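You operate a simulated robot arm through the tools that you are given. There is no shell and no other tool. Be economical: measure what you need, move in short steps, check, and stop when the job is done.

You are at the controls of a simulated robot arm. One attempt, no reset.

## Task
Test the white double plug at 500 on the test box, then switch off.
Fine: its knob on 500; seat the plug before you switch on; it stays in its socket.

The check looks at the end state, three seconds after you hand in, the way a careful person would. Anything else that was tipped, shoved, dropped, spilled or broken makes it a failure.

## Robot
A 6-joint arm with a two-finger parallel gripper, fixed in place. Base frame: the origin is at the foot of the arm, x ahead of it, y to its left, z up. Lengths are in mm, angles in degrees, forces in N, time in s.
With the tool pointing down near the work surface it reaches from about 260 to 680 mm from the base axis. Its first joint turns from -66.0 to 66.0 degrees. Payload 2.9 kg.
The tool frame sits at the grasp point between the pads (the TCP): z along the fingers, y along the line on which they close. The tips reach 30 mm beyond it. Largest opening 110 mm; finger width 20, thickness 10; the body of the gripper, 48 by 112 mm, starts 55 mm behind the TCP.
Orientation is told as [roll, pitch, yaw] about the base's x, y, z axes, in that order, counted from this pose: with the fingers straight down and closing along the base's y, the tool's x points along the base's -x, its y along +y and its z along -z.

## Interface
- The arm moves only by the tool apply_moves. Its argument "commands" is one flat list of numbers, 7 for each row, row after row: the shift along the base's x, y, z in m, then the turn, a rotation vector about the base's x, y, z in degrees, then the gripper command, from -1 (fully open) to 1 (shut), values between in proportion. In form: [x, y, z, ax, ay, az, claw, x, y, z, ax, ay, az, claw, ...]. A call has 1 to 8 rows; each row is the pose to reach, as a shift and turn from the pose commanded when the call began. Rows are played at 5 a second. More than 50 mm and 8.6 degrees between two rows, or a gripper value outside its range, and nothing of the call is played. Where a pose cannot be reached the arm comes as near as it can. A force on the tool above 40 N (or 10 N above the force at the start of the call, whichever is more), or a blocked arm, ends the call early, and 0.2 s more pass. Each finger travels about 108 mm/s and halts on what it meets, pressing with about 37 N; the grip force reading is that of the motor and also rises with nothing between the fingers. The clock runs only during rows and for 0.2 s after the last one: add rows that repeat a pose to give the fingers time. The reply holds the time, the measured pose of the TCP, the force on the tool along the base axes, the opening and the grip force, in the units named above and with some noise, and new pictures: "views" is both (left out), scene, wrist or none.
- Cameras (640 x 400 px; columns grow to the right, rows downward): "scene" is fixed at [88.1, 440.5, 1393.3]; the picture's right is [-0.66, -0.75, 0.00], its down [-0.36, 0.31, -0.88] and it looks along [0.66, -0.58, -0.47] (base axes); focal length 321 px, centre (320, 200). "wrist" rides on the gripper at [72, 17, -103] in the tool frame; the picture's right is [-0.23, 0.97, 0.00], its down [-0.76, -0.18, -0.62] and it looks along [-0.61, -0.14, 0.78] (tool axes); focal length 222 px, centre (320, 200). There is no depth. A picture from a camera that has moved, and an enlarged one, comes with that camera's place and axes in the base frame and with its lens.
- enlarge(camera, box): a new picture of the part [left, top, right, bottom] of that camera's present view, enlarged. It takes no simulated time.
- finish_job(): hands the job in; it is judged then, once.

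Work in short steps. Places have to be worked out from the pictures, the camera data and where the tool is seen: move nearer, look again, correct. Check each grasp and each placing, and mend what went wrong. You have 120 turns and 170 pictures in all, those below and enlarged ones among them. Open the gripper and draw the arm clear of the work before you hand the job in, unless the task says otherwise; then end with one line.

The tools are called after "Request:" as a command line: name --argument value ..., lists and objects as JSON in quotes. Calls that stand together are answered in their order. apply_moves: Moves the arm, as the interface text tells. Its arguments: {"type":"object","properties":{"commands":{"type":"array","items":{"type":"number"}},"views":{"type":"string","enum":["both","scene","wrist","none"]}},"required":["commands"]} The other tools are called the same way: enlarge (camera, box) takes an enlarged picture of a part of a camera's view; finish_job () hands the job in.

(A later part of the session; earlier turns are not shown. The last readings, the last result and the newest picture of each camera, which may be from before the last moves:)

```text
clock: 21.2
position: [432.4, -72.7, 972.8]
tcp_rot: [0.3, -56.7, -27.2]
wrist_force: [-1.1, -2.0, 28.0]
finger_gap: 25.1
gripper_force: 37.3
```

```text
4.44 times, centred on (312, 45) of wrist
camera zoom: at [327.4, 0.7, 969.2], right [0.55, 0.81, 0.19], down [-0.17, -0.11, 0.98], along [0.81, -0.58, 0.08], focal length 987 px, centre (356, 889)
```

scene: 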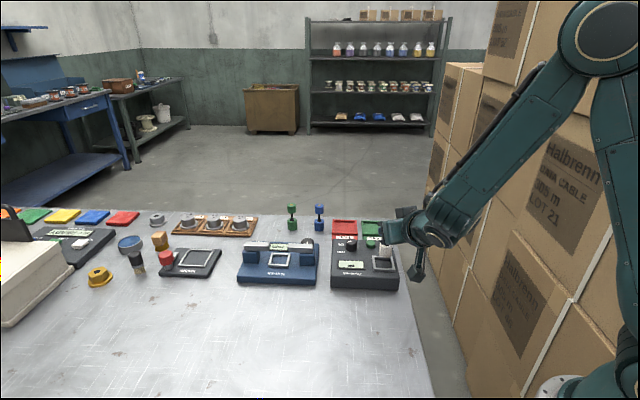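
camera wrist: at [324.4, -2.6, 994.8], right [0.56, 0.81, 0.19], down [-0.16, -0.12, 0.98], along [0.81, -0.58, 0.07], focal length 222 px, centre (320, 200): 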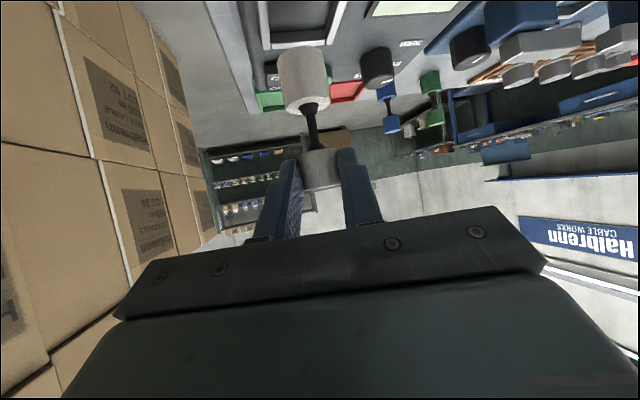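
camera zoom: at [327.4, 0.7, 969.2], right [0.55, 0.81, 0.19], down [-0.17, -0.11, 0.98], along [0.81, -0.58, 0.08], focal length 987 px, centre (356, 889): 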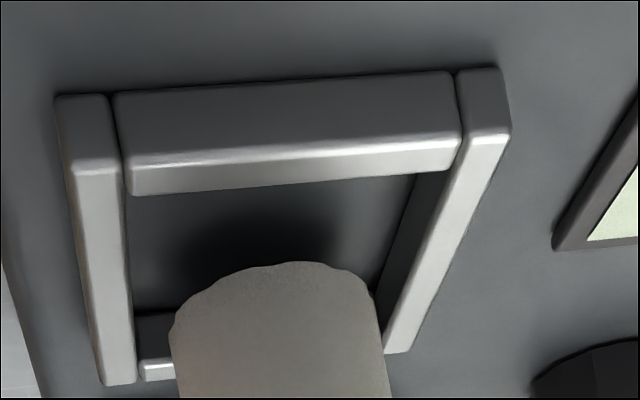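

Triangulating both pictures puts the plug's foot at (451,-83) against a socket centre of (444.5,-77), so it still touches the far bar. I lift, shift (-4.2,+3.6), and lower again.

Request:
apply_moves --commands '[0, 0, 0.01, 0, 0, 0, 1, -0.0042, 0.0036, 0.01, 0, 0, 0, 1, -0.0042, 0.0036, 0.01, 0, 0, 0, 1]' --views "none"

Request:
enlarge --camera "scene" --box '[350, 225, 410, 275]'

Request:
enlarge --camera "wrist" --box '[240, 0, 384, 90]'

```text
clock: 22.0
position: [425.7, -67.7, 980.6]
tcp_rot: [0.0, -56.0, -27.1]
wrist_force: [-0.1, 0.2, -1.4]
finger_gap: 24.6
gripper_force: 37.0
```

```text
8.00 times, centred on (380, 250) of scene
camera zoom: at [88.1, 440.5, 1393.3], right [-0.66, -0.75, 0.0], down [-0.36, 0.31, -0.88], along [0.66, -0.58, -0.47], focal length 2572 px, centre (-160, -200)
```

zoom: 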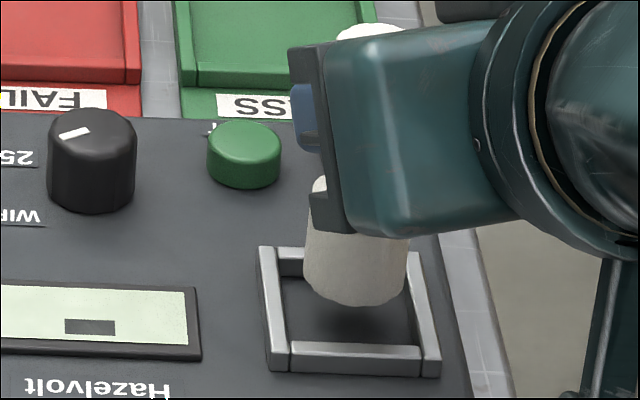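

```text
4.44 times, centred on (312, 45) of wrist
camera zoom: at [321.0, 4.3, 977.4], right [0.56, 0.81, 0.19], down [-0.16, -0.12, 0.98], along [0.81, -0.58, 0.07], focal length 987 px, centre (356, 889)
```

zoom: 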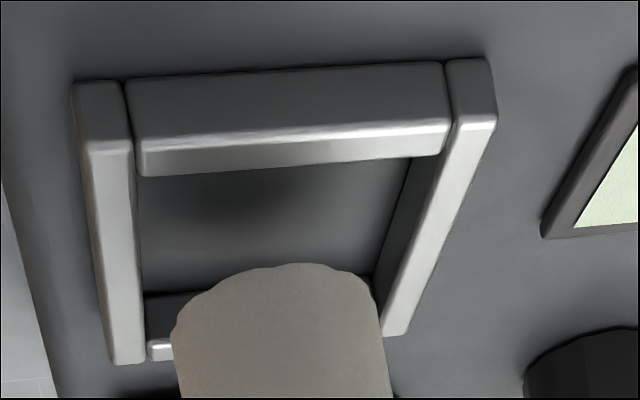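

The plug foot is now at (443.5,-78), centred over the socket. I lower in small steps.

Request:
apply_moves --commands '[0, 0, -0.004, 0, 0, 0, 1, 0, 0, -0.008, 0, 0, 0, 1, 0, 0, -0.012, 0, 0, 0, 1, 0, 0, -0.014, 0, 0, 0, 1, 0, 0, -0.014, 0, 0, 0, 1]' --views "none"

Request:
enlarge --camera "scene" --box '[350, 225, 410, 275]'

Request:
enlarge --camera "wrist" --box '[240, 0, 384, 90]'

```text
clock: 23.2
position: [424.9, -68.0, 965.2]
tcp_rot: [0.0, -56.0, -27.2]
wrist_force: [-5.2, 3.7, -0.5]
finger_gap: 24.4
gripper_force: 36.7
```

```text
8.00 times, centred on (380, 250) of scene
camera zoom: at [88.0, 440.6, 1393.3], right [-0.66, -0.75, 0.0], down [-0.36, 0.31, -0.88], along [0.66, -0.58, -0.47], focal length 2572 px, centre (-160, -200)
```

zoom: 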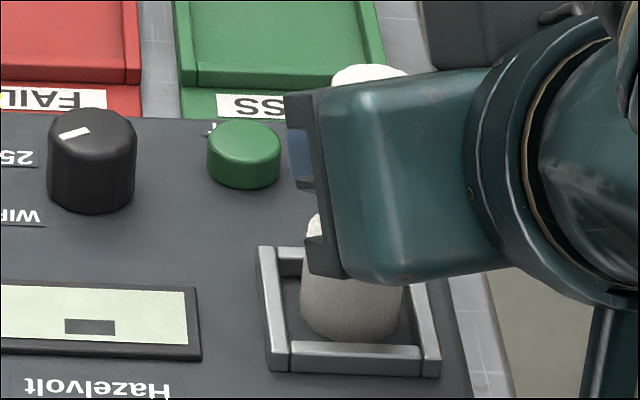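

```text
4.44 times, centred on (312, 45) of wrist
camera zoom: at [321.1, 4.1, 963.1], right [0.56, 0.81, 0.19], down [-0.16, -0.12, 0.98], along [0.81, -0.58, 0.07], focal length 987 px, centre (356, 889)
```

zoom: 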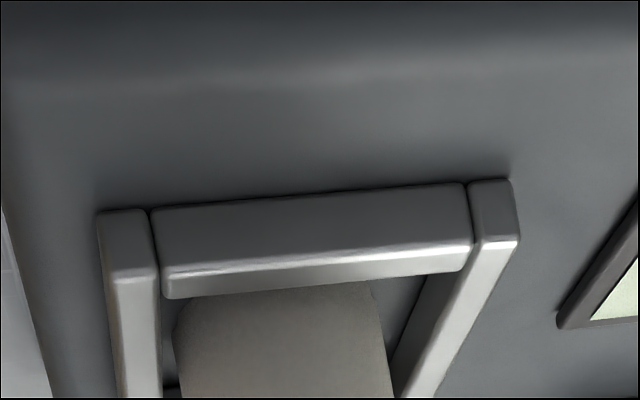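

The plug has entered the frame. I ease down further to the floor.

Request:
apply_moves --commands '[-0.0005, 0.0005, -0.002, 0, 0, 0, 1, -0.001, 0.0005, -0.004, 0, 0, 0, 1, -0.001, 0.0005, -0.006, 0, 0, 0, 1, -0.001, 0.0005, -0.006, 0, 0, 0, 1]' --views "none"

Request:
enlarge --camera "scene" --box '[350, 215, 420, 275]'

```text
clock: 24.2
position: [425.3, -68.8, 962.0]
tcp_rot: [0.3, -56.6, -27.1]
wrist_force: [7.7, -3.2, 26.4]
finger_gap: 25.2
gripper_force: 36.9
```

```text
6.67 times, centred on (385, 245) of scene
camera zoom: at [87.9, 440.5, 1393.3], right [-0.66, -0.75, 0.0], down [-0.36, 0.31, -0.88], along [0.66, -0.58, -0.47], focal length 2143 px, centre (-113, -100)
```

zoom: 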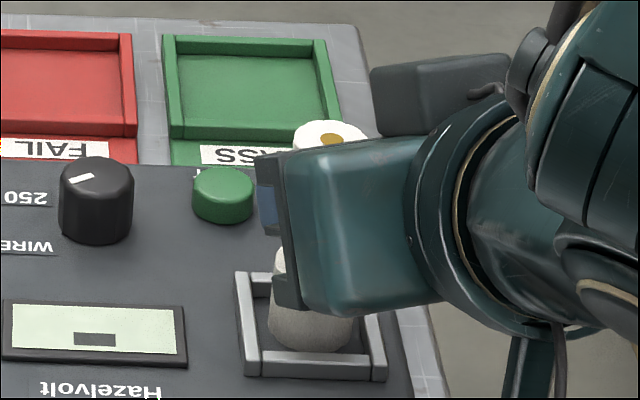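

Floor contact (26 N) with the plug inside the frame. I relieve the pressure and open the fingers gently.

Request:
apply_moves --commands '[0, 0, 0.002, 0, 0, 0, 1, 0, 0, 0.003, 0, 0, 0, 0.5, 0, 0, 0.003, 0, 0, 0, 0.3, 0, 0, 0.003, 0, 0, 0, 0.2, 0, 0, 0.003, 0, 0, 0, 0.1]' --views "wrist"

Request:
enlarge --camera "scene" --box '[350, 215, 420, 275]'

```text
clock: 25.4
position: [424.4, -68.9, 962.0]
tcp_rot: [0.2, -56.1, -27.2]
wrist_force: [0.2, -0.9, -1.3]
finger_gap: 49.5
gripper_force: 0.0
camera wrist: at [319.7, 4.4, 960.4], right [0.56, 0.81, 0.19], down [-0.16, -0.12, 0.98], along [0.81, -0.58, 0.07], focal length 222 px, centre (320, 200)
```

wrist: 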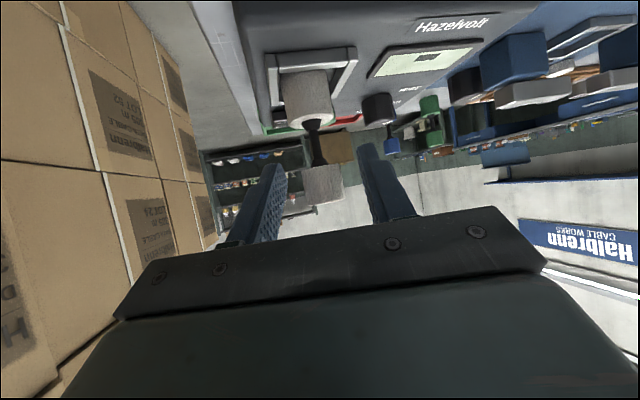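

```text
6.67 times, centred on (385, 245) of scene
camera zoom: at [88.1, 440.5, 1393.3], right [-0.66, -0.75, 0.0], down [-0.36, 0.31, -0.88], along [0.66, -0.58, -0.47], focal length 2143 px, centre (-113, -100)
```

zoom: 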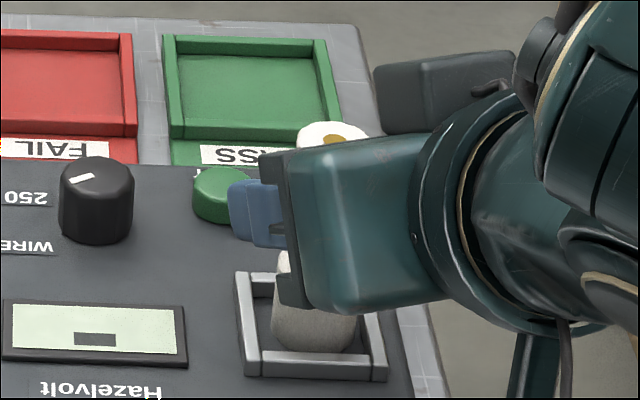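

The plug stands freely in the socket. I withdraw straight up with the fingers either side of it.

Request:
apply_moves --commands '[-0.003, 0.002, 0.015, 0, 0, 0, 0.1, -0.006, 0.003, 0.035, 0, 0, 0, 0.1, -0.008, 0.004, 0.06, 0, 0, 0, 0.1, -0.01, 0.005, 0.1, 0, 0, 0, 0.1, -0.01, 0.005, 0.14, 0, 0, 0, 0.1]'

Request:
enlarge --camera "scene" --box '[320, 200, 420, 300]'

```text
clock: 26.6
position: [412.4, -62.4, 1101.8]
tcp_rot: [0.1, -56.1, -27.0]
wrist_force: [-0.5, -0.9, 0.0]
finger_gap: 49.6
gripper_force: 0.1
camera wrist: at [307.9, 10.0, 1098.9], right [0.56, 0.81, 0.19], down [-0.16, -0.12, 0.98], along [0.81, -0.58, 0.07], focal length 222 px, centre (320, 200)
```

scene: 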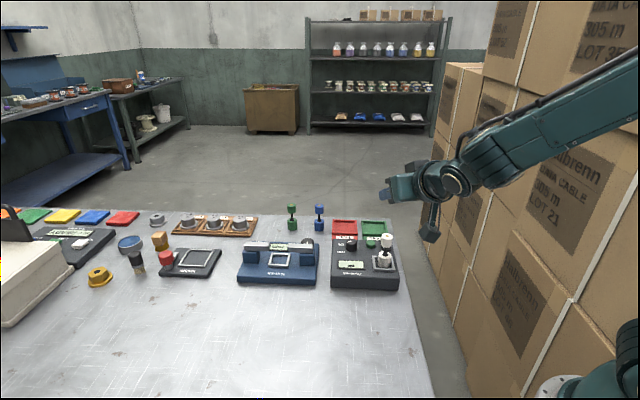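
wrist: 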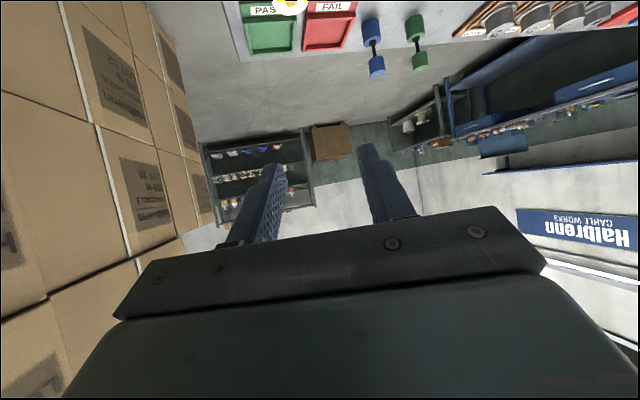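

```text
4.00 times, centred on (370, 250) of scene
camera zoom: at [88.1, 440.5, 1393.3], right [-0.66, -0.75, 0.0], down [-0.36, 0.31, -0.88], along [0.66, -0.58, -0.47], focal length 1286 px, centre (120, 0)
```

zoom: 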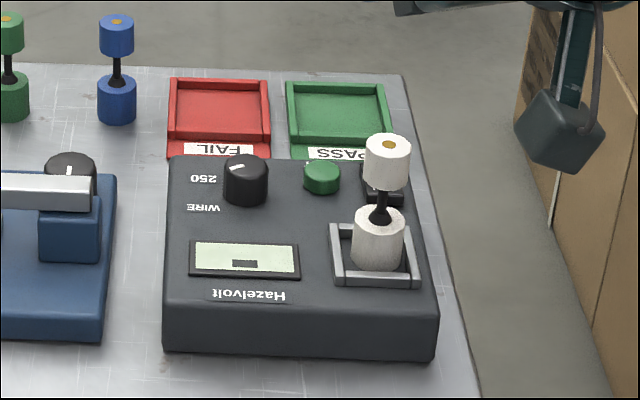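

The plug stands upright in the socket. Next I bring the tool back to pointing down, to view the panel.

Request:
apply_moves --commands '[0, 0, 0.02, 3.6, 7.1, 0, 0, 0, 0, 0.03, 7.3, 14.2, 0, 0, 0, 0, 0.03, 10.9, 21.3, 0, 0, 0, 0, 0.03, 14.6, 28.4, 0, 0, 0, 0, 0.03, 18.3, 35.5, 0, 0, 0, 0, 0.03, 21.9, 42.7, 0, 0, 0, 0, 0.03, 25.6, 49.8, 0, 0, 0, 0, 0.03, 25.6, 49.8, 0, 0]'

Request:
enlarge --camera "wrist" --box '[240, 0, 440, 160]'

```text
clock: 28.4
position: [415.3, -61.8, 1133.1]
tcp_rot: [0.1, 0.0, -27.2]
wrist_force: [-0.5, -0.6, -0.8]
finger_gap: 55.3
gripper_force: 0.0
camera wrist: at [358.4, -14.2, 1235.9], right [0.65, 0.76, 0.0], down [0.6, -0.51, 0.62], along [0.48, -0.4, -0.78], focal length 222 px, centre (320, 200)
```

scene: 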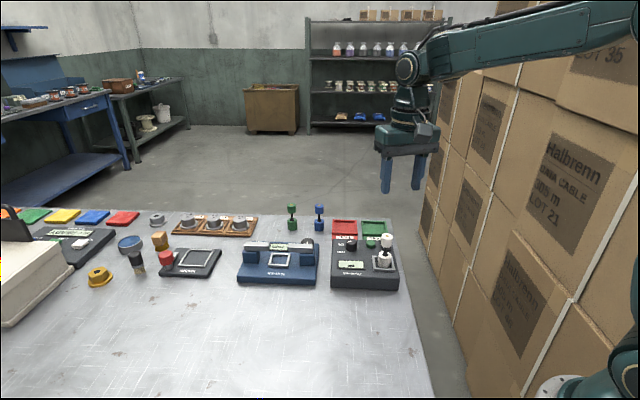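
wrist: 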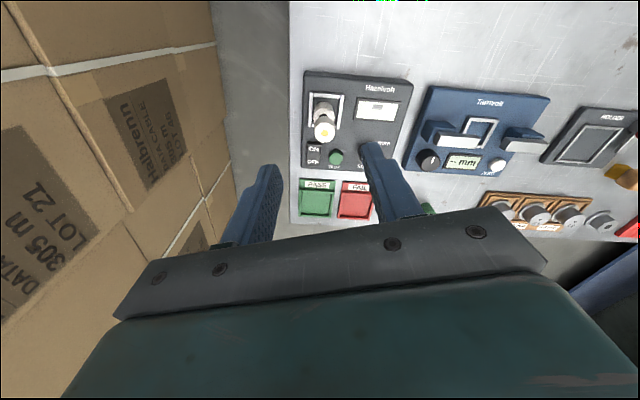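

```text
2.50 times, centred on (340, 80) of wrist
camera zoom: at [358.4, -14.2, 1235.9], right [0.65, 0.76, 0.0], down [0.6, -0.51, 0.62], along [0.48, -0.4, -0.78], focal length 555 px, centre (270, 500)
```

zoom: 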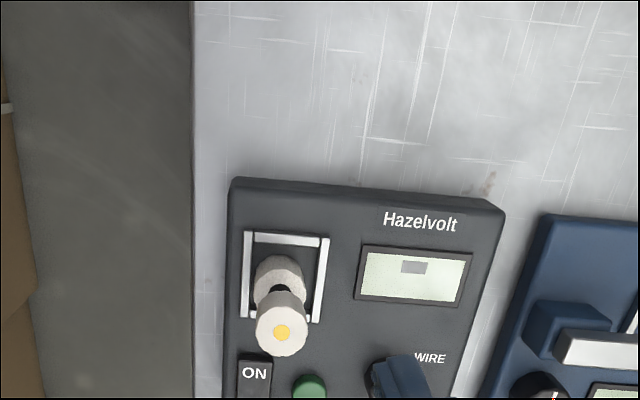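

The finger hides the knob; I shift along the panel and lower to view it.

Request:
apply_moves --commands '[0.014, 0.016, -0.02, 0, 0, 0, 0, 0.028, 0.032, -0.04, 0, 0, 0, 0, 0.042, 0.049, -0.06, 0, 0, 0, 0, 0.042, 0.049, -0.06, 0, 0, 0, 0]' --views "wrist"

Request:
enlarge --camera "wrist" --box '[230, 60, 390, 180]'

Request:
enlarge --camera "scene" --box '[325, 225, 405, 295]'

```text
clock: 29.4
position: [458.4, -11.5, 1073.9]
tcp_rot: [0.1, -0.1, -27.2]
wrist_force: [0.3, -0.2, -0.5]
finger_gap: 54.9
gripper_force: 0.0
camera wrist: at [401.4, 36.8, 1175.8], right [0.65, 0.76, 0.0], down [0.59, -0.51, 0.62], along [0.48, -0.4, -0.78], focal length 222 px, centre (320, 200)
```

wrist: 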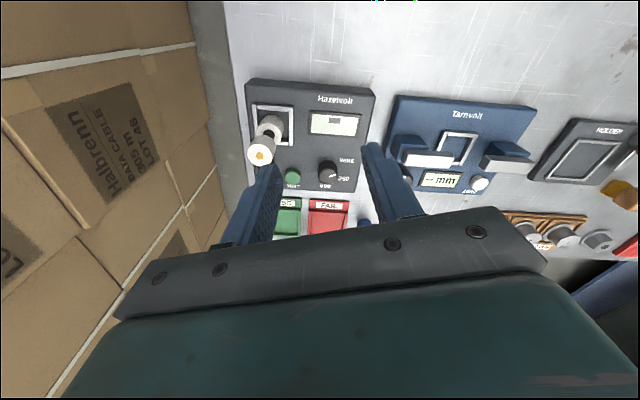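

```text
3.33 times, centred on (310, 120) of wrist
camera zoom: at [401.4, 36.8, 1175.8], right [0.65, 0.76, 0.0], down [0.59, -0.51, 0.62], along [0.48, -0.4, -0.78], focal length 740 px, centre (353, 467)
```

zoom: 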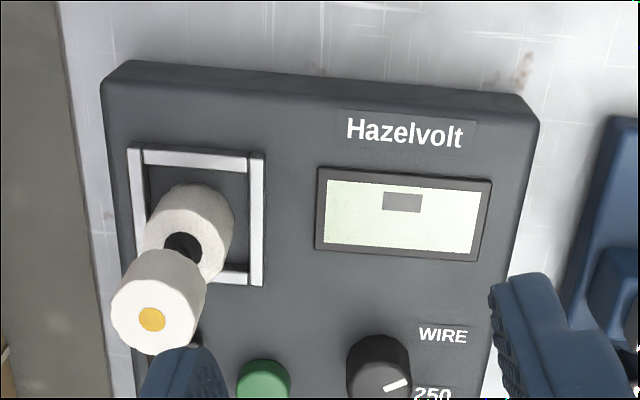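

```text
5.71 times, centred on (365, 260) of scene
camera zoom: at [88.1, 440.6, 1393.3], right [-0.66, -0.75, 0.0], down [-0.36, 0.31, -0.88], along [0.66, -0.58, -0.47], focal length 1837 px, centre (63, -143)
```

zoom: 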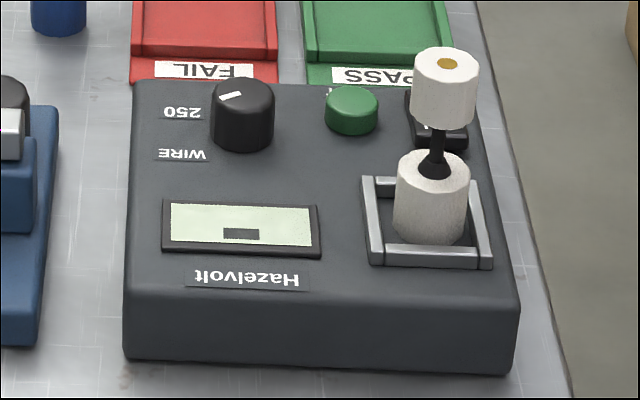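

Request:
enlarge --camera "wrist" --box '[270, 140, 370, 215]'

```text
5.33 times, centred on (320, 178) of wrist
camera zoom: at [401.4, 36.8, 1175.8], right [0.65, 0.76, 0.0], down [0.59, -0.51, 0.62], along [0.48, -0.4, -0.78], focal length 1185 px, centre (320, 320)
```

zoom: 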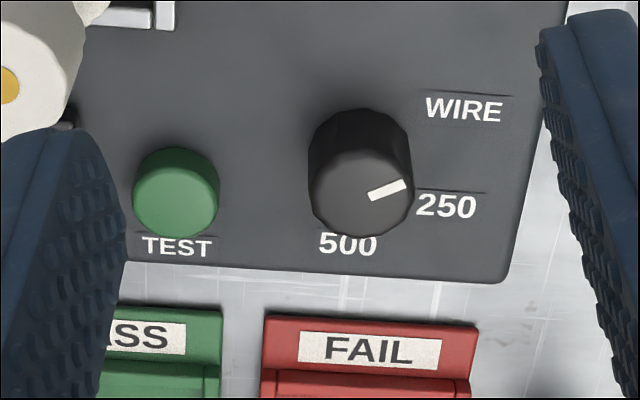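

The knob (top at about (536,-60.5,917)) points to WIRE at about 72°; 250 is at about 12° and 500 at about -48°, so it needs about 120° clockwise. I move above it and turn the gripper to yaw +60 as the start.

Request:
apply_moves --commands '[0.01, -0.006, 0, 0, 0, 8, 0, 0.02, -0.012, 0, 0, 0, 16, 0.1, 0.03, -0.019, 0, 0, 0, 24, 0.2, 0.04, -0.025, 0, 0, 0, 32, 0.2, 0.05, -0.031, 0, 0, 0, 40, 0.2, 0.06, -0.037, -0.01, 0, 0, 48, 0.2, 0.07, -0.043, -0.02, 0, 0, 56, 0.2, 0.0776, -0.049, -0.03, 0, 0, 64, 0.2]' --views "none"

Request:
apply_moves --commands '[0, 0, -0.01, 0, 0, 8, 0.2, 0, 0, -0.03, 0, 0, 16, 0.2, 0, 0, -0.05, 0, 0, 23, 0.2, 0, 0, -0.065, 0, 0, 23, 0.2, 0, 0, -0.065, 0, 0, 23, 0.2]' --views "both"

Request:
enlarge --camera "scene" --box '[315, 195, 405, 275]'

```text
clock: 31.2
position: [535.6, -64.2, 1041.4]
tcp_rot: [0.2, -0.1, 37.0]
wrist_force: [-0.2, 0.0, 0.8]
finger_gap: 44.0
gripper_force: 0.1
```

```text
clock: 32.4
position: [534.0, -64.0, 977.7]
tcp_rot: [0.1, -0.2, 59.9]
wrist_force: [0.9, -0.1, 0.1]
finger_gap: 43.7
gripper_force: 0.1
camera wrist: at [483.1, -118.1, 1080.8], right [-0.73, 0.69, 0.0], down [0.54, 0.57, 0.62], along [0.43, 0.46, -0.78], focal length 222 px, centre (320, 200)
```

scene: 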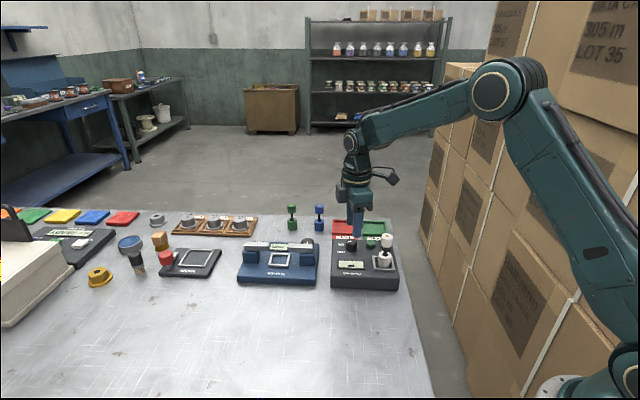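
wrist: 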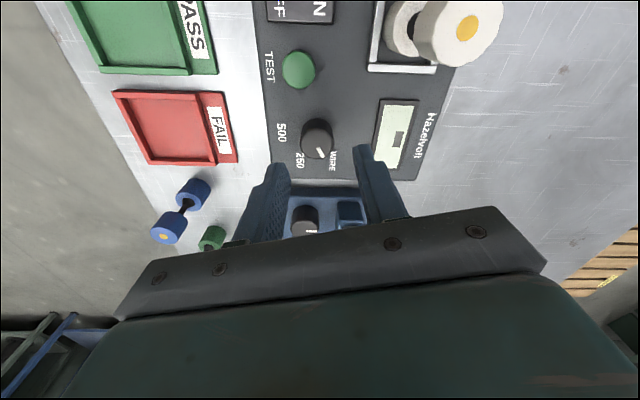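

```text
5.00 times, centred on (360, 235) of scene
camera zoom: at [88.1, 440.5, 1393.3], right [-0.66, -0.75, 0.0], down [-0.36, 0.31, -0.88], along [0.66, -0.58, -0.47], focal length 1607 px, centre (120, 25)
```

zoom: 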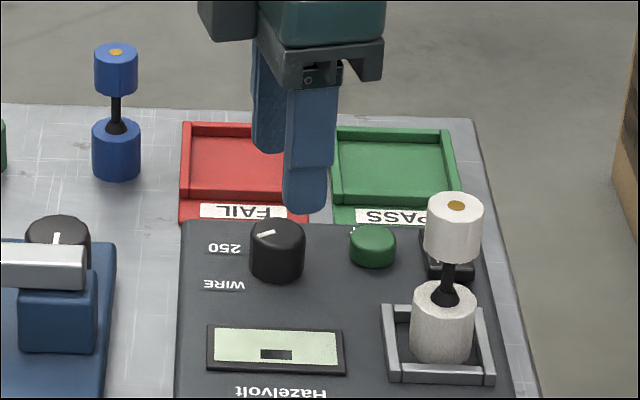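

The wrist view places the knob at about (535.5,-65). I check it enlarged for the center and pointer.

Request:
enlarge --camera "wrist" --box '[260, 90, 380, 180]'

```text
4.44 times, centred on (320, 135) of wrist
camera zoom: at [483.1, -118.1, 1080.8], right [-0.73, 0.69, 0.0], down [0.54, 0.57, 0.62], along [0.43, 0.46, -0.78], focal length 987 px, centre (320, 489)
```

zoom: 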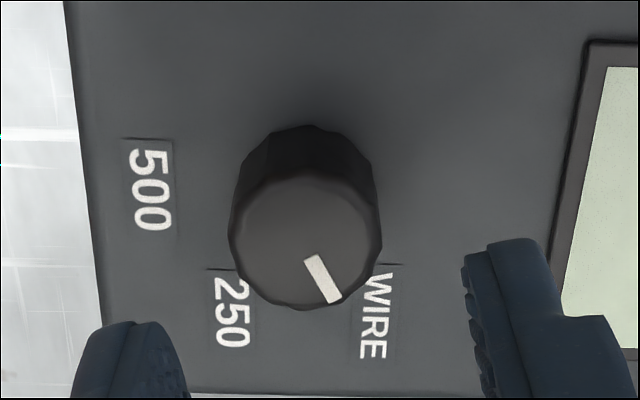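

The knob centre is at (536,-64), the pointer at 70°, and the 500 mark at -42°, so the turn is about -112°. I descend onto the knob (tips at about z 897).

Request:
apply_moves --commands '[0.002, 0, -0.015, 0, 0, 0, 0.2, 0.002, 0, -0.03, 0, 0, 0, 0.2, 0.002, 0, -0.04, 0, 0, 0, 0.2, 0.002, 0, -0.05, 0, 0, 0, 0.2, 0.002, 0, -0.05, 0, 0, 0, 0.2]' --views "none"

Request:
enlarge --camera "wrist" --box '[240, 80, 400, 200]'

Request:
enlarge --camera "scene" --box '[315, 195, 405, 275]'

```text
clock: 33.6
position: [535.0, -62.6, 928.5]
tcp_rot: [0.1, -0.1, 59.9]
wrist_force: [0.0, 0.5, 0.1]
finger_gap: 44.1
gripper_force: 0.0
```

```text
3.33 times, centred on (320, 140) of wrist
camera zoom: at [485.0, -116.5, 1031.0], right [-0.73, 0.69, 0.0], down [0.54, 0.57, 0.62], along [0.43, 0.46, -0.78], focal length 740 px, centre (320, 400)
```

zoom: 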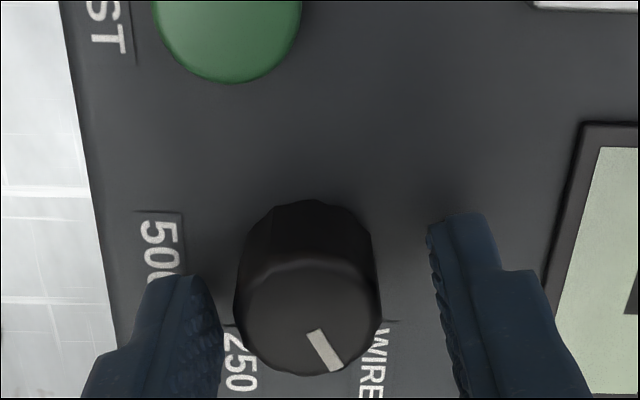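

```text
5.00 times, centred on (360, 235) of scene
camera zoom: at [88.1, 440.5, 1393.3], right [-0.66, -0.75, 0.0], down [-0.36, 0.31, -0.88], along [0.66, -0.58, -0.47], focal length 1607 px, centre (120, 25)
```

zoom: 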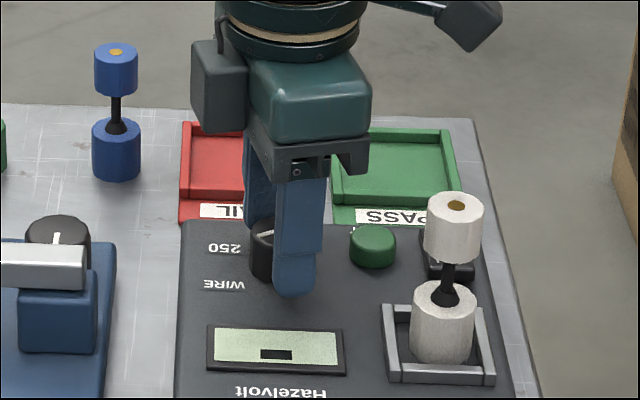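

Fingers straddle the knob. I nudge 2 mm to centre, then close on it.

Request:
apply_moves --commands '[0.0015, -0.0015, -0.001, 0, 0, 0, 0.2, 0.0015, -0.0015, -0.001, 0, 0, 0, 0.45, 0.0015, -0.0015, -0.001, 0, 0, 0, 1, 0.0015, -0.0015, -0.001, 0, 0, 0, 1]' --views "none"

Request:
enlarge --camera "wrist" --box '[240, 80, 400, 200]'

```text
clock: 34.6
position: [538.8, -63.5, 927.4]
tcp_rot: [0.3, -0.1, 59.8]
wrist_force: [-1.7, 0.8, -0.8]
finger_gap: 27.1
gripper_force: 45.0
```

```text
3.33 times, centred on (320, 140) of wrist
camera zoom: at [487.1, -117.6, 1029.4], right [-0.73, 0.69, 0.0], down [0.54, 0.57, 0.62], along [0.43, 0.46, -0.78], focal length 740 px, centre (320, 400)
```

zoom: 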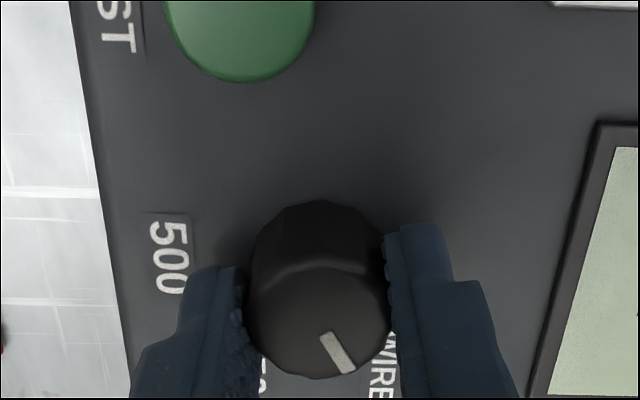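

Knob gripped at 27 mm with low side force. I turn it clockwise 64° first.

Request:
apply_moves --commands '[0, 0, 0, 0, 0, -8, 1, 0, 0, 0, 0, 0, -16, 1, 0, 0, 0, 0, 0, -24, 1, 0, 0, 0, 0, 0, -32, 1, 0, 0, 0, 0, 0, -40, 1, 0, 0, 0, 0, 0, -48, 1, 0, 0, 0, 0, 0, -56, 1, 0, 0, 0, 0, 0, -64, 1]' --views "none"

Request:
enlarge --camera "wrist" --box '[240, 80, 400, 200]'

```text
clock: 36.4
position: [537.7, -64.6, 927.7]
tcp_rot: [0.3, -0.1, -4.2]
wrist_force: [-2.3, 14.9, -3.2]
finger_gap: 27.1
gripper_force: 45.4
```

```text
3.33 times, centred on (320, 140) of wrist
camera zoom: at [466.8, -41.7, 1029.4], right [0.3, 0.95, 0.0], down [0.75, -0.23, 0.62], along [0.6, -0.18, -0.78], focal length 740 px, centre (320, 400)
```

zoom: 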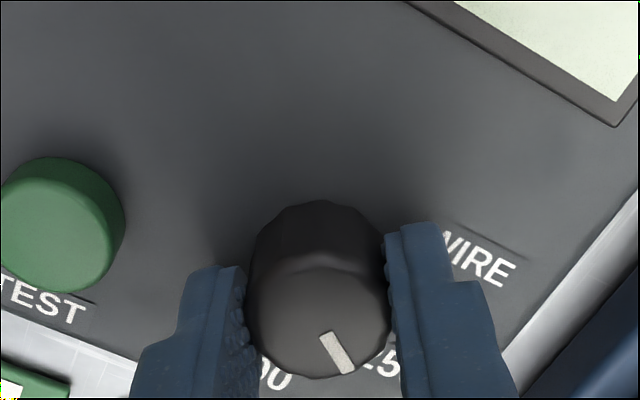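

The knob follows. A 15 N side force suggests a slight eccentricity, so I shift 1.5 mm in +y while turning the remaining 48°.

Request:
apply_moves --commands '[0, 0.0015, 0, 0, 0, -8, 1, 0, 0.0015, 0, 0, 0, -16, 1, 0, 0.0015, 0, 0, 0, -24, 1, 0, 0.0015, 0, 0, 0, -32, 1, 0, 0.0015, 0, 0, 0, -40, 1, 0, 0.0015, 0, 0, 0, -48, 1, 0, 0.0015, 0, 0, 0, -48, 1]' --views "none"

Request:
enlarge --camera "wrist" --box '[240, 80, 400, 200]'

```text
clock: 38.0
position: [536.5, -63.1, 926.3]
tcp_rot: [0.0, -0.1, -52.4]
wrist_force: [-2.8, -5.9, -12.6]
finger_gap: 27.0
gripper_force: 44.5
```

```text
3.33 times, centred on (320, 140) of wrist
camera zoom: at [507.1, 4.1, 1029.4], right [0.91, 0.41, 0.0], down [0.32, -0.71, 0.62], along [0.26, -0.57, -0.78], focal length 740 px, centre (320, 400)
```

zoom: 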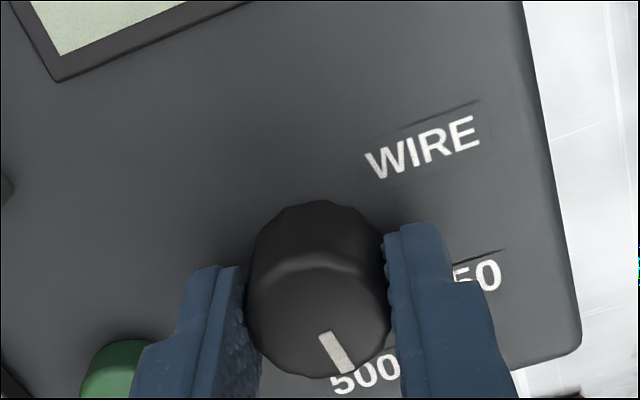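

The pointer now aims at 500. I release and rise to check.

Request:
apply_moves --commands '[0, 0, 0, 0, 0, 0, 0.4, 0, 0, 0, 0, 0, 0, 0.2, 0, 0, 0, 0, 0, 0, 0.2, 0, 0, 0.02, 0, 0, 0, 0.2, 0, 0, 0.05, 0, 0, 0, 0.2, 0, 0, 0.07, 0, 0, 0, 0.2, 0, 0, 0.07, 0, 0, 0, 0.2]' --views "none"

Request:
enlarge --camera "wrist" --box '[220, 40, 420, 190]'

Request:
enlarge --camera "scene" --box '[325, 215, 415, 295]'

```text
clock: 39.6
position: [537.0, -65.7, 999.1]
tcp_rot: [0.1, -0.1, -52.2]
wrist_force: [-0.1, 0.0, -0.2]
finger_gap: 44.3
gripper_force: 0.1
```

```text
2.67 times, centred on (320, 115) of wrist
camera zoom: at [507.0, 3.1, 1101.7], right [0.91, 0.42, 0.0], down [0.32, -0.71, 0.62], along [0.26, -0.57, -0.78], focal length 592 px, centre (320, 427)
```

zoom: 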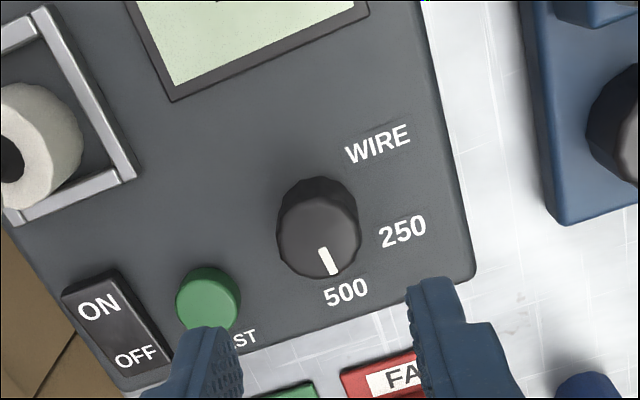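

```text
5.00 times, centred on (370, 255) of scene
camera zoom: at [88.1, 440.5, 1393.3], right [-0.66, -0.75, 0.0], down [-0.36, 0.31, -0.88], along [0.66, -0.58, -0.47], focal length 1607 px, centre (70, -75)
```

zoom: 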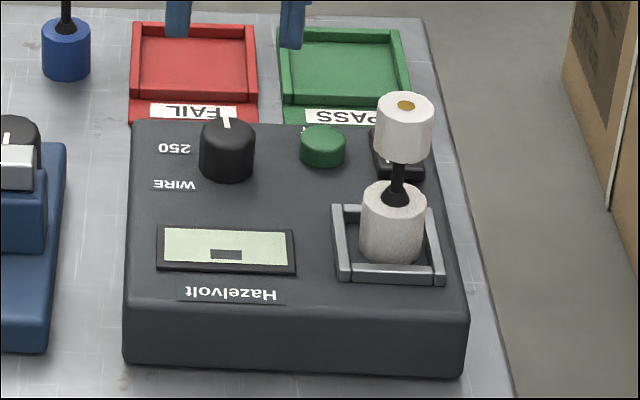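

The knob points to 500 and the plug is still seated. The ON end of the rocker is near (475,-125); I move above it with closed fingers.

Request:
apply_moves --commands '[-0.01, -0.008, 0.015, 0, 0, 4, 0.5, -0.025, -0.02, 0.015, 0, 0, 8, 0.8, -0.045, -0.036, 0.015, 0, 0, 8, 1, -0.067, -0.053, 0.015, 0, 0, 8, 1, -0.067, -0.053, 0, 0, 0, 8, 1, -0.067, -0.053, 0, 0, 0, 8, 1]' --views "wrist"

Request:
enlarge --camera "scene" --box '[325, 195, 415, 275]'

Request:
enlarge --camera "wrist" --box '[240, 60, 400, 180]'

```text
clock: 41.0
position: [470.0, -115.6, 999.1]
tcp_rot: [0.1, -0.1, -44.3]
wrist_force: [-1.0, -0.4, -0.7]
finger_gap: 0.0
gripper_force: 36.5
camera wrist: at [428.5, -52.4, 1101.5], right [0.84, 0.54, 0.0], down [0.42, -0.66, 0.62], along [0.34, -0.52, -0.78], focal length 222 px, centre (320, 200)
```

wrist: 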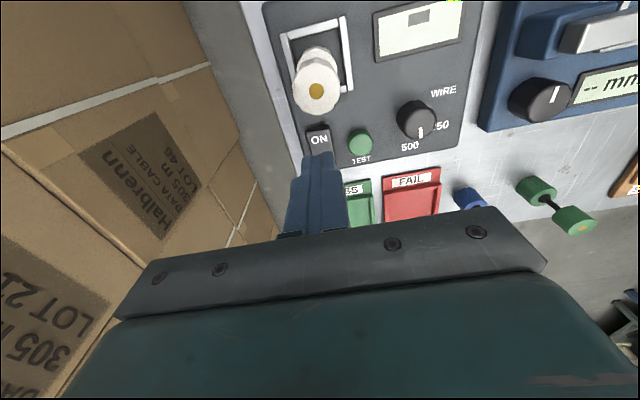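

```text
5.00 times, centred on (370, 235) of scene
camera zoom: at [88.1, 440.5, 1393.3], right [-0.66, -0.75, 0.0], down [-0.36, 0.31, -0.88], along [0.66, -0.58, -0.47], focal length 1607 px, centre (70, 25)
```

zoom: 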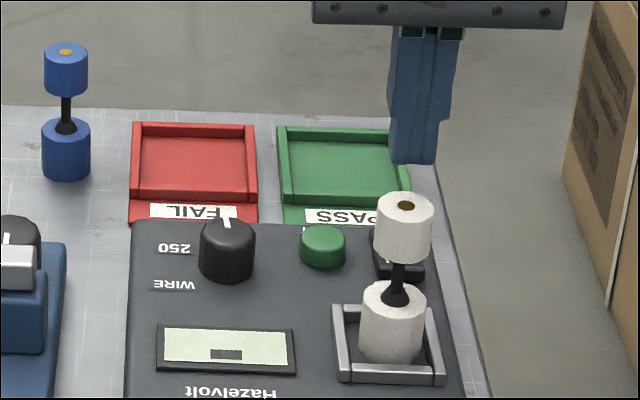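

```text
3.33 times, centred on (320, 120) of wrist
camera zoom: at [428.5, -52.4, 1101.5], right [0.84, 0.54, 0.0], down [0.42, -0.66, 0.62], along [0.34, -0.52, -0.78], focal length 740 px, centre (320, 467)
```

zoom: 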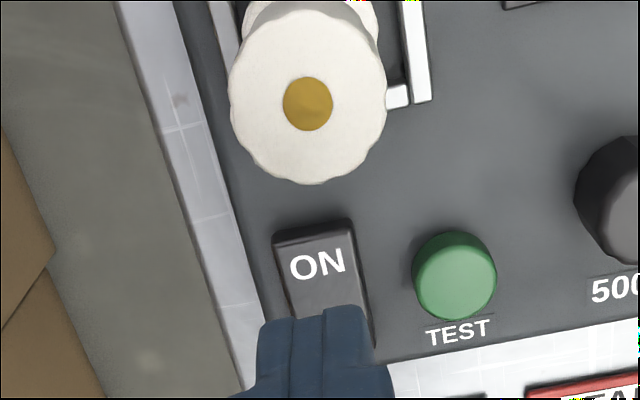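

The ON end's edge is at (468,-115) and the ON label at (475,-124), so I aim at (472,-120). I descend to just above the rocker.

Request:
apply_moves --commands '[0.002, -0.0044, -0.02, 0, 0, 0, 1, 0.002, -0.0044, -0.04, 0, 0, 0, 1, 0.002, -0.0044, -0.056, 0, 0, 0, 1, 0.002, -0.0044, -0.058, 0, 0, 0, 1]' --views "none"

Request:
enlarge --camera "scene" --box '[345, 205, 415, 265]'

Request:
enlarge --camera "wrist" --box '[240, 60, 400, 180]'

```text
clock: 42.0
position: [472.9, -118.5, 940.8]
tcp_rot: [0.1, 0.0, -44.2]
wrist_force: [0.4, 0.6, 0.3]
finger_gap: 0.0
gripper_force: 37.2
```

```text
6.67 times, centred on (380, 235) of scene
camera zoom: at [88.1, 440.5, 1393.3], right [-0.66, -0.75, 0.0], down [-0.36, 0.31, -0.88], along [0.66, -0.58, -0.47], focal length 2143 px, centre (-80, -33)
```

zoom: 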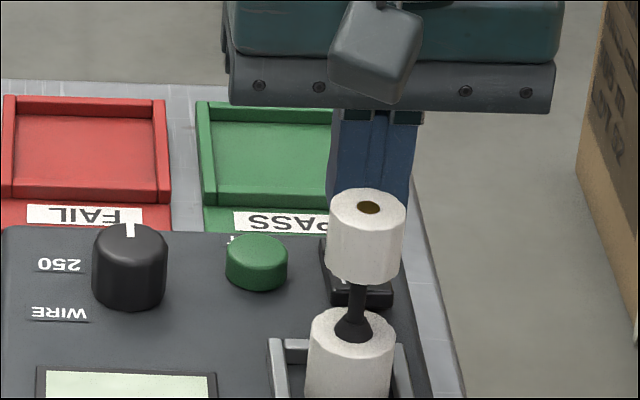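

```text
3.33 times, centred on (320, 120) of wrist
camera zoom: at [432.1, -55.8, 1042.9], right [0.84, 0.54, 0.0], down [0.42, -0.66, 0.62], along [0.34, -0.52, -0.78], focal length 740 px, centre (320, 467)
```

zoom: 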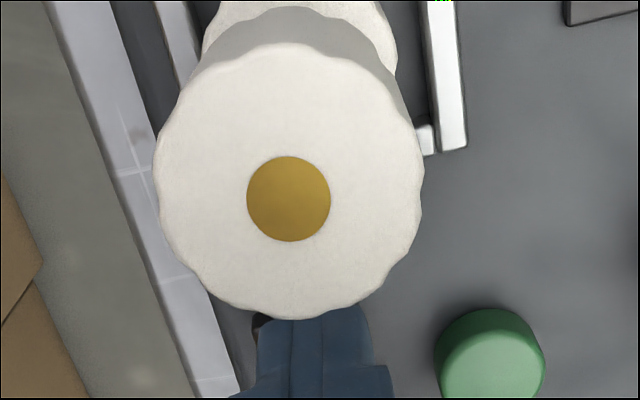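

Tips are at about z 911, clear of the plug. I press down in small steps.

Request:
apply_moves --commands '[0, 0, -0.003, 0, 0, 0, 1, 0, 0, -0.005, 0, 0, 0, 1, 0, 0, -0.007, 0, 0, 0, 1, 0, 0, -0.009, 0, 0, 0, 1]' --views "none"

Request:
enlarge --camera "scene" --box '[325, 205, 415, 275]'

```text
clock: 43.0
position: [472.2, -118.1, 931.0]
tcp_rot: [0.1, -0.1, -44.2]
wrist_force: [0.3, 1.2, 0.0]
finger_gap: 0.1
gripper_force: 36.6
```

```text
5.71 times, centred on (370, 240) of scene
camera zoom: at [88.1, 440.6, 1393.3], right [-0.66, -0.75, 0.0], down [-0.36, 0.31, -0.88], along [0.66, -0.58, -0.47], focal length 1837 px, centre (34, -29)
```

zoom: 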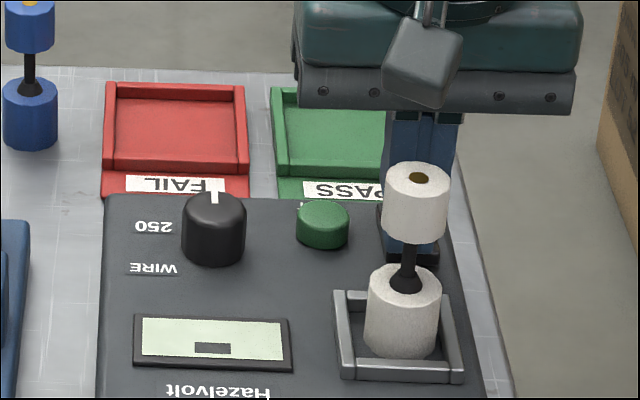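

No contact yet (tips at about z 901). I press further.

Request:
apply_moves --commands '[0, 0, -0.002, 0, 0, 0, 1, 0, 0, -0.004, 0, 0, 0, 1, 0, 0, -0.006, 0, 0, 0, 1, 0, 0, -0.006, 0, 0, 0, 1]' --views "none"

Request:
enlarge --camera "scene" --box '[325, 205, 415, 275]'

```text
clock: 44.0
position: [473.1, -120.5, 927.5]
tcp_rot: [0.2, -0.2, -44.2]
wrist_force: [-3.6, 1.1, 5.8]
finger_gap: 0.0
gripper_force: 36.9
stopped in row 4: the force on the tool passed its limit (the readings are from after the stop); the commanded pose is now the measured one
```

```text
5.71 times, centred on (370, 240) of scene
camera zoom: at [87.9, 440.6, 1393.3], right [-0.66, -0.75, 0.0], down [-0.36, 0.31, -0.88], along [0.66, -0.58, -0.47], focal length 1837 px, centre (34, -29)
```

zoom: 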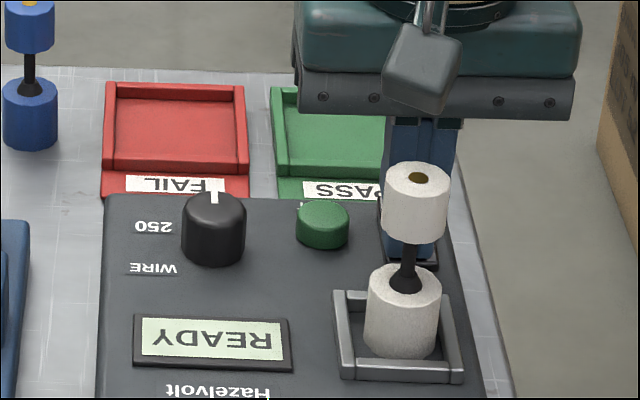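

The display reads READY. I rise and move over the TEST button at about (509.5,-103).

Request:
apply_moves --commands '[0, 0, 0.02, 0, 0, 0, 1, 0, 0, 0.04, 0, 0, 0, 1, 0.018, 0.009, 0.04, 0, 0, 0, 1, 0.0365, 0.0175, 0.04, 0, 0, 0, 1, 0.0365, 0.0175, 0.04, 0, 0, 0, 1]' --views "none"

Request:
enlarge --camera "scene" --box '[325, 205, 415, 275]'

Request:
enlarge --camera "wrist" --box '[240, 60, 400, 180]'

```text
clock: 45.2
position: [508.5, -101.6, 967.6]
tcp_rot: [0.1, -0.2, -44.1]
wrist_force: [0.4, 0.5, 0.2]
finger_gap: 0.0
gripper_force: 37.2
```

```text
5.71 times, centred on (370, 240) of scene
camera zoom: at [88.1, 440.6, 1393.3], right [-0.66, -0.75, 0.0], down [-0.36, 0.31, -0.88], along [0.66, -0.58, -0.47], focal length 1837 px, centre (34, -29)
```

zoom: 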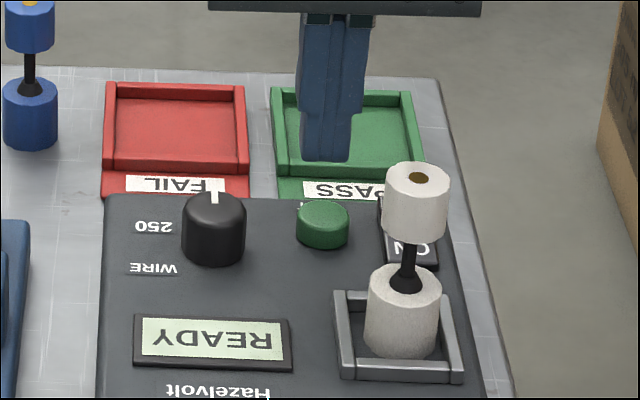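

```text
3.33 times, centred on (320, 120) of wrist
camera zoom: at [470.0, -39.5, 1070.4], right [0.84, 0.54, 0.0], down [0.42, -0.66, 0.62], along [0.34, -0.52, -0.78], focal length 740 px, centre (320, 467)
```

zoom: 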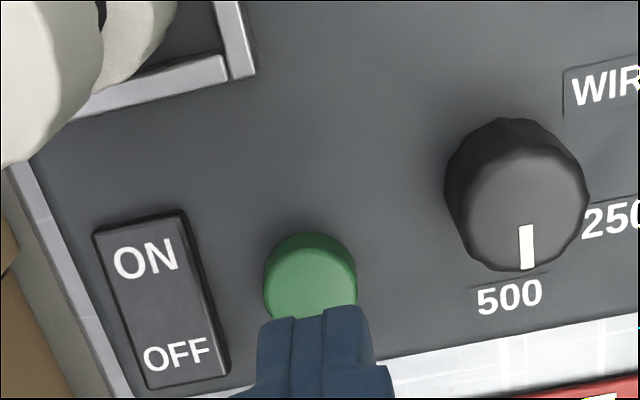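

The button is right beneath the tips at (509,-102). I descend and press gently.

Request:
apply_moves --commands '[0, 0, -0.015, 0, 0, 0, 1, 0, 0, -0.025, 0, 0, 0, 1, 0, 0, -0.028, 0, 0, 0, 1, 0, 0, -0.031, 0, 0, 0, 1, 0, 0, -0.033, 0, 0, 0, 1]' --views "none"

Request:
enlarge --camera "scene" --box '[325, 205, 415, 275]'

```text
clock: 46.4
position: [509.2, -103.8, 935.5]
tcp_rot: [0.1, -0.1, -44.3]
wrist_force: [0.0, 0.2, 0.3]
finger_gap: 0.0
gripper_force: 36.8
```

```text
5.71 times, centred on (370, 240) of scene
camera zoom: at [88.1, 440.5, 1393.3], right [-0.66, -0.75, 0.0], down [-0.36, 0.31, -0.88], along [0.66, -0.58, -0.47], focal length 1837 px, centre (34, -29)
```

zoom: 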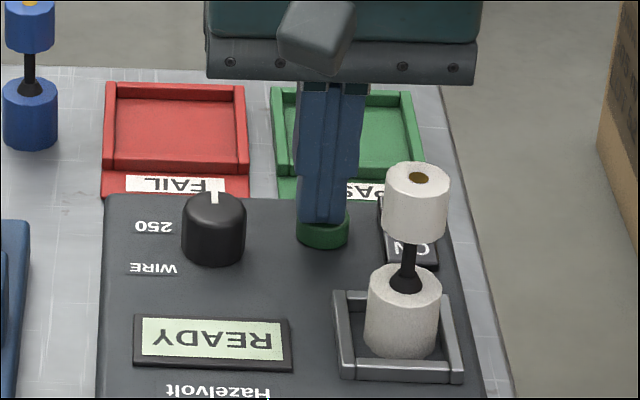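

Tips are just above the button; I press a few more millimetres.

Request:
apply_moves --commands '[0, 0, -0.002, 0, 0, 0, 1, 0, 0, -0.004, 0, 0, 0, 1, 0, 0, -0.005, 0, 0, 0, 1, 0, 0, -0.005, 0, 0, 0, 1]' --views "none"

Request:
enlarge --camera "scene" --box '[325, 205, 415, 275]'

```text
clock: 47.4
position: [509.4, -102.0, 929.1]
tcp_rot: [0.2, -0.2, -44.3]
wrist_force: [-0.4, -0.3, 2.0]
finger_gap: 0.2
gripper_force: 37.1
```

```text
5.71 times, centred on (370, 240) of scene
camera zoom: at [88.1, 440.5, 1393.3], right [-0.66, -0.75, 0.0], down [-0.36, 0.31, -0.88], along [0.66, -0.58, -0.47], focal length 1837 px, centre (34, -29)
```

zoom: 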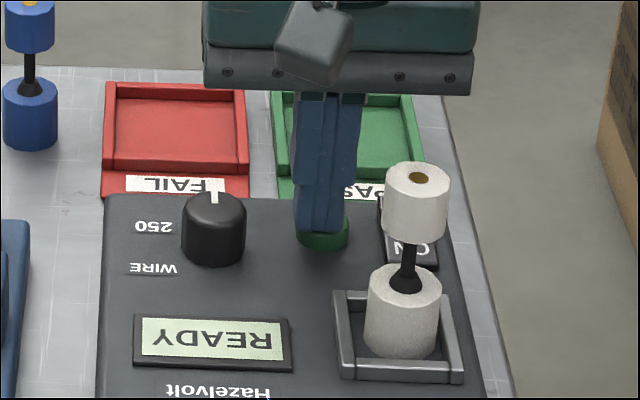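

Contact has begun (2 N). I press on.

Request:
apply_moves --commands '[0, 0, -0.001, 0, 0, 0, 1, 0, 0, -0.002, 0, 0, 0, 1, 0, 0, -0.003, 0, 0, 0, 1, 0, 0, -0.004, 0, 0, 0, 1]' --views "none"

Request:
enlarge --camera "scene" --box '[325, 205, 415, 275]'

```text
clock: 48.4
position: [510.6, -103.9, 926.0]
tcp_rot: [0.1, -0.2, -44.3]
wrist_force: [-0.1, 0.4, 4.7]
finger_gap: 0.1
gripper_force: 37.4
```

```text
5.71 times, centred on (370, 240) of scene
camera zoom: at [88.0, 440.6, 1393.3], right [-0.66, -0.75, 0.0], down [-0.36, 0.31, -0.88], along [0.66, -0.58, -0.47], focal length 1837 px, centre (34, -29)
```

zoom: 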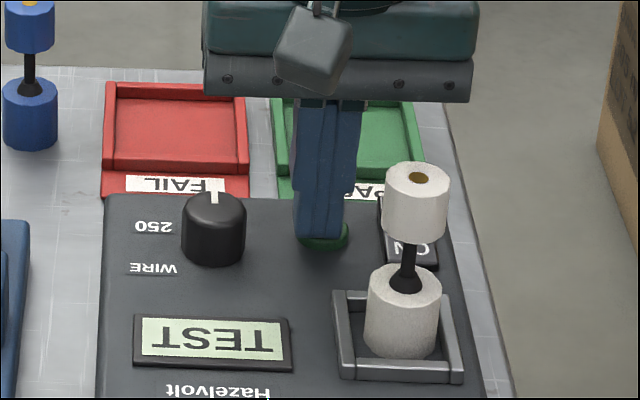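

The display shows TEST. I hold the button and watch for the result.

Request:
apply_moves --commands '[0, 0, 0, 0, 0, 0, 1, 0, 0, 0, 0, 0, 0, 1, 0, 0, 0, 0, 0, 0, 1, 0, 0, 0, 0, 0, 0, 1, 0, 0, 0, 0, 0, 0, 1, 0, 0, 0, 0, 0, 0, 1, 0, 0, 0, 0, 0, 0, 1, 0, 0, 0, 0, 0, 0, 1]' --views "none"

Request:
enlarge --camera "scene" --box '[325, 205, 415, 275]'

```text
clock: 50.2
position: [511.0, -102.4, 925.5]
tcp_rot: [0.1, -0.2, -44.3]
wrist_force: [1.3, -1.2, 6.9]
finger_gap: 0.2
gripper_force: 37.2
```

```text
5.71 times, centred on (370, 240) of scene
camera zoom: at [88.0, 440.5, 1393.3], right [-0.66, -0.75, 0.0], down [-0.36, 0.31, -0.88], along [0.66, -0.58, -0.47], focal length 1837 px, centre (34, -29)
```

zoom: 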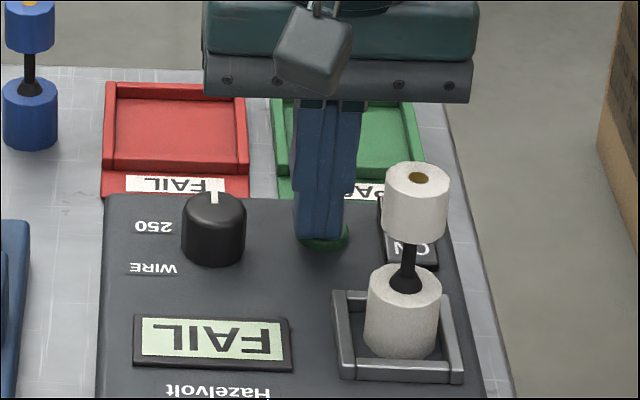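

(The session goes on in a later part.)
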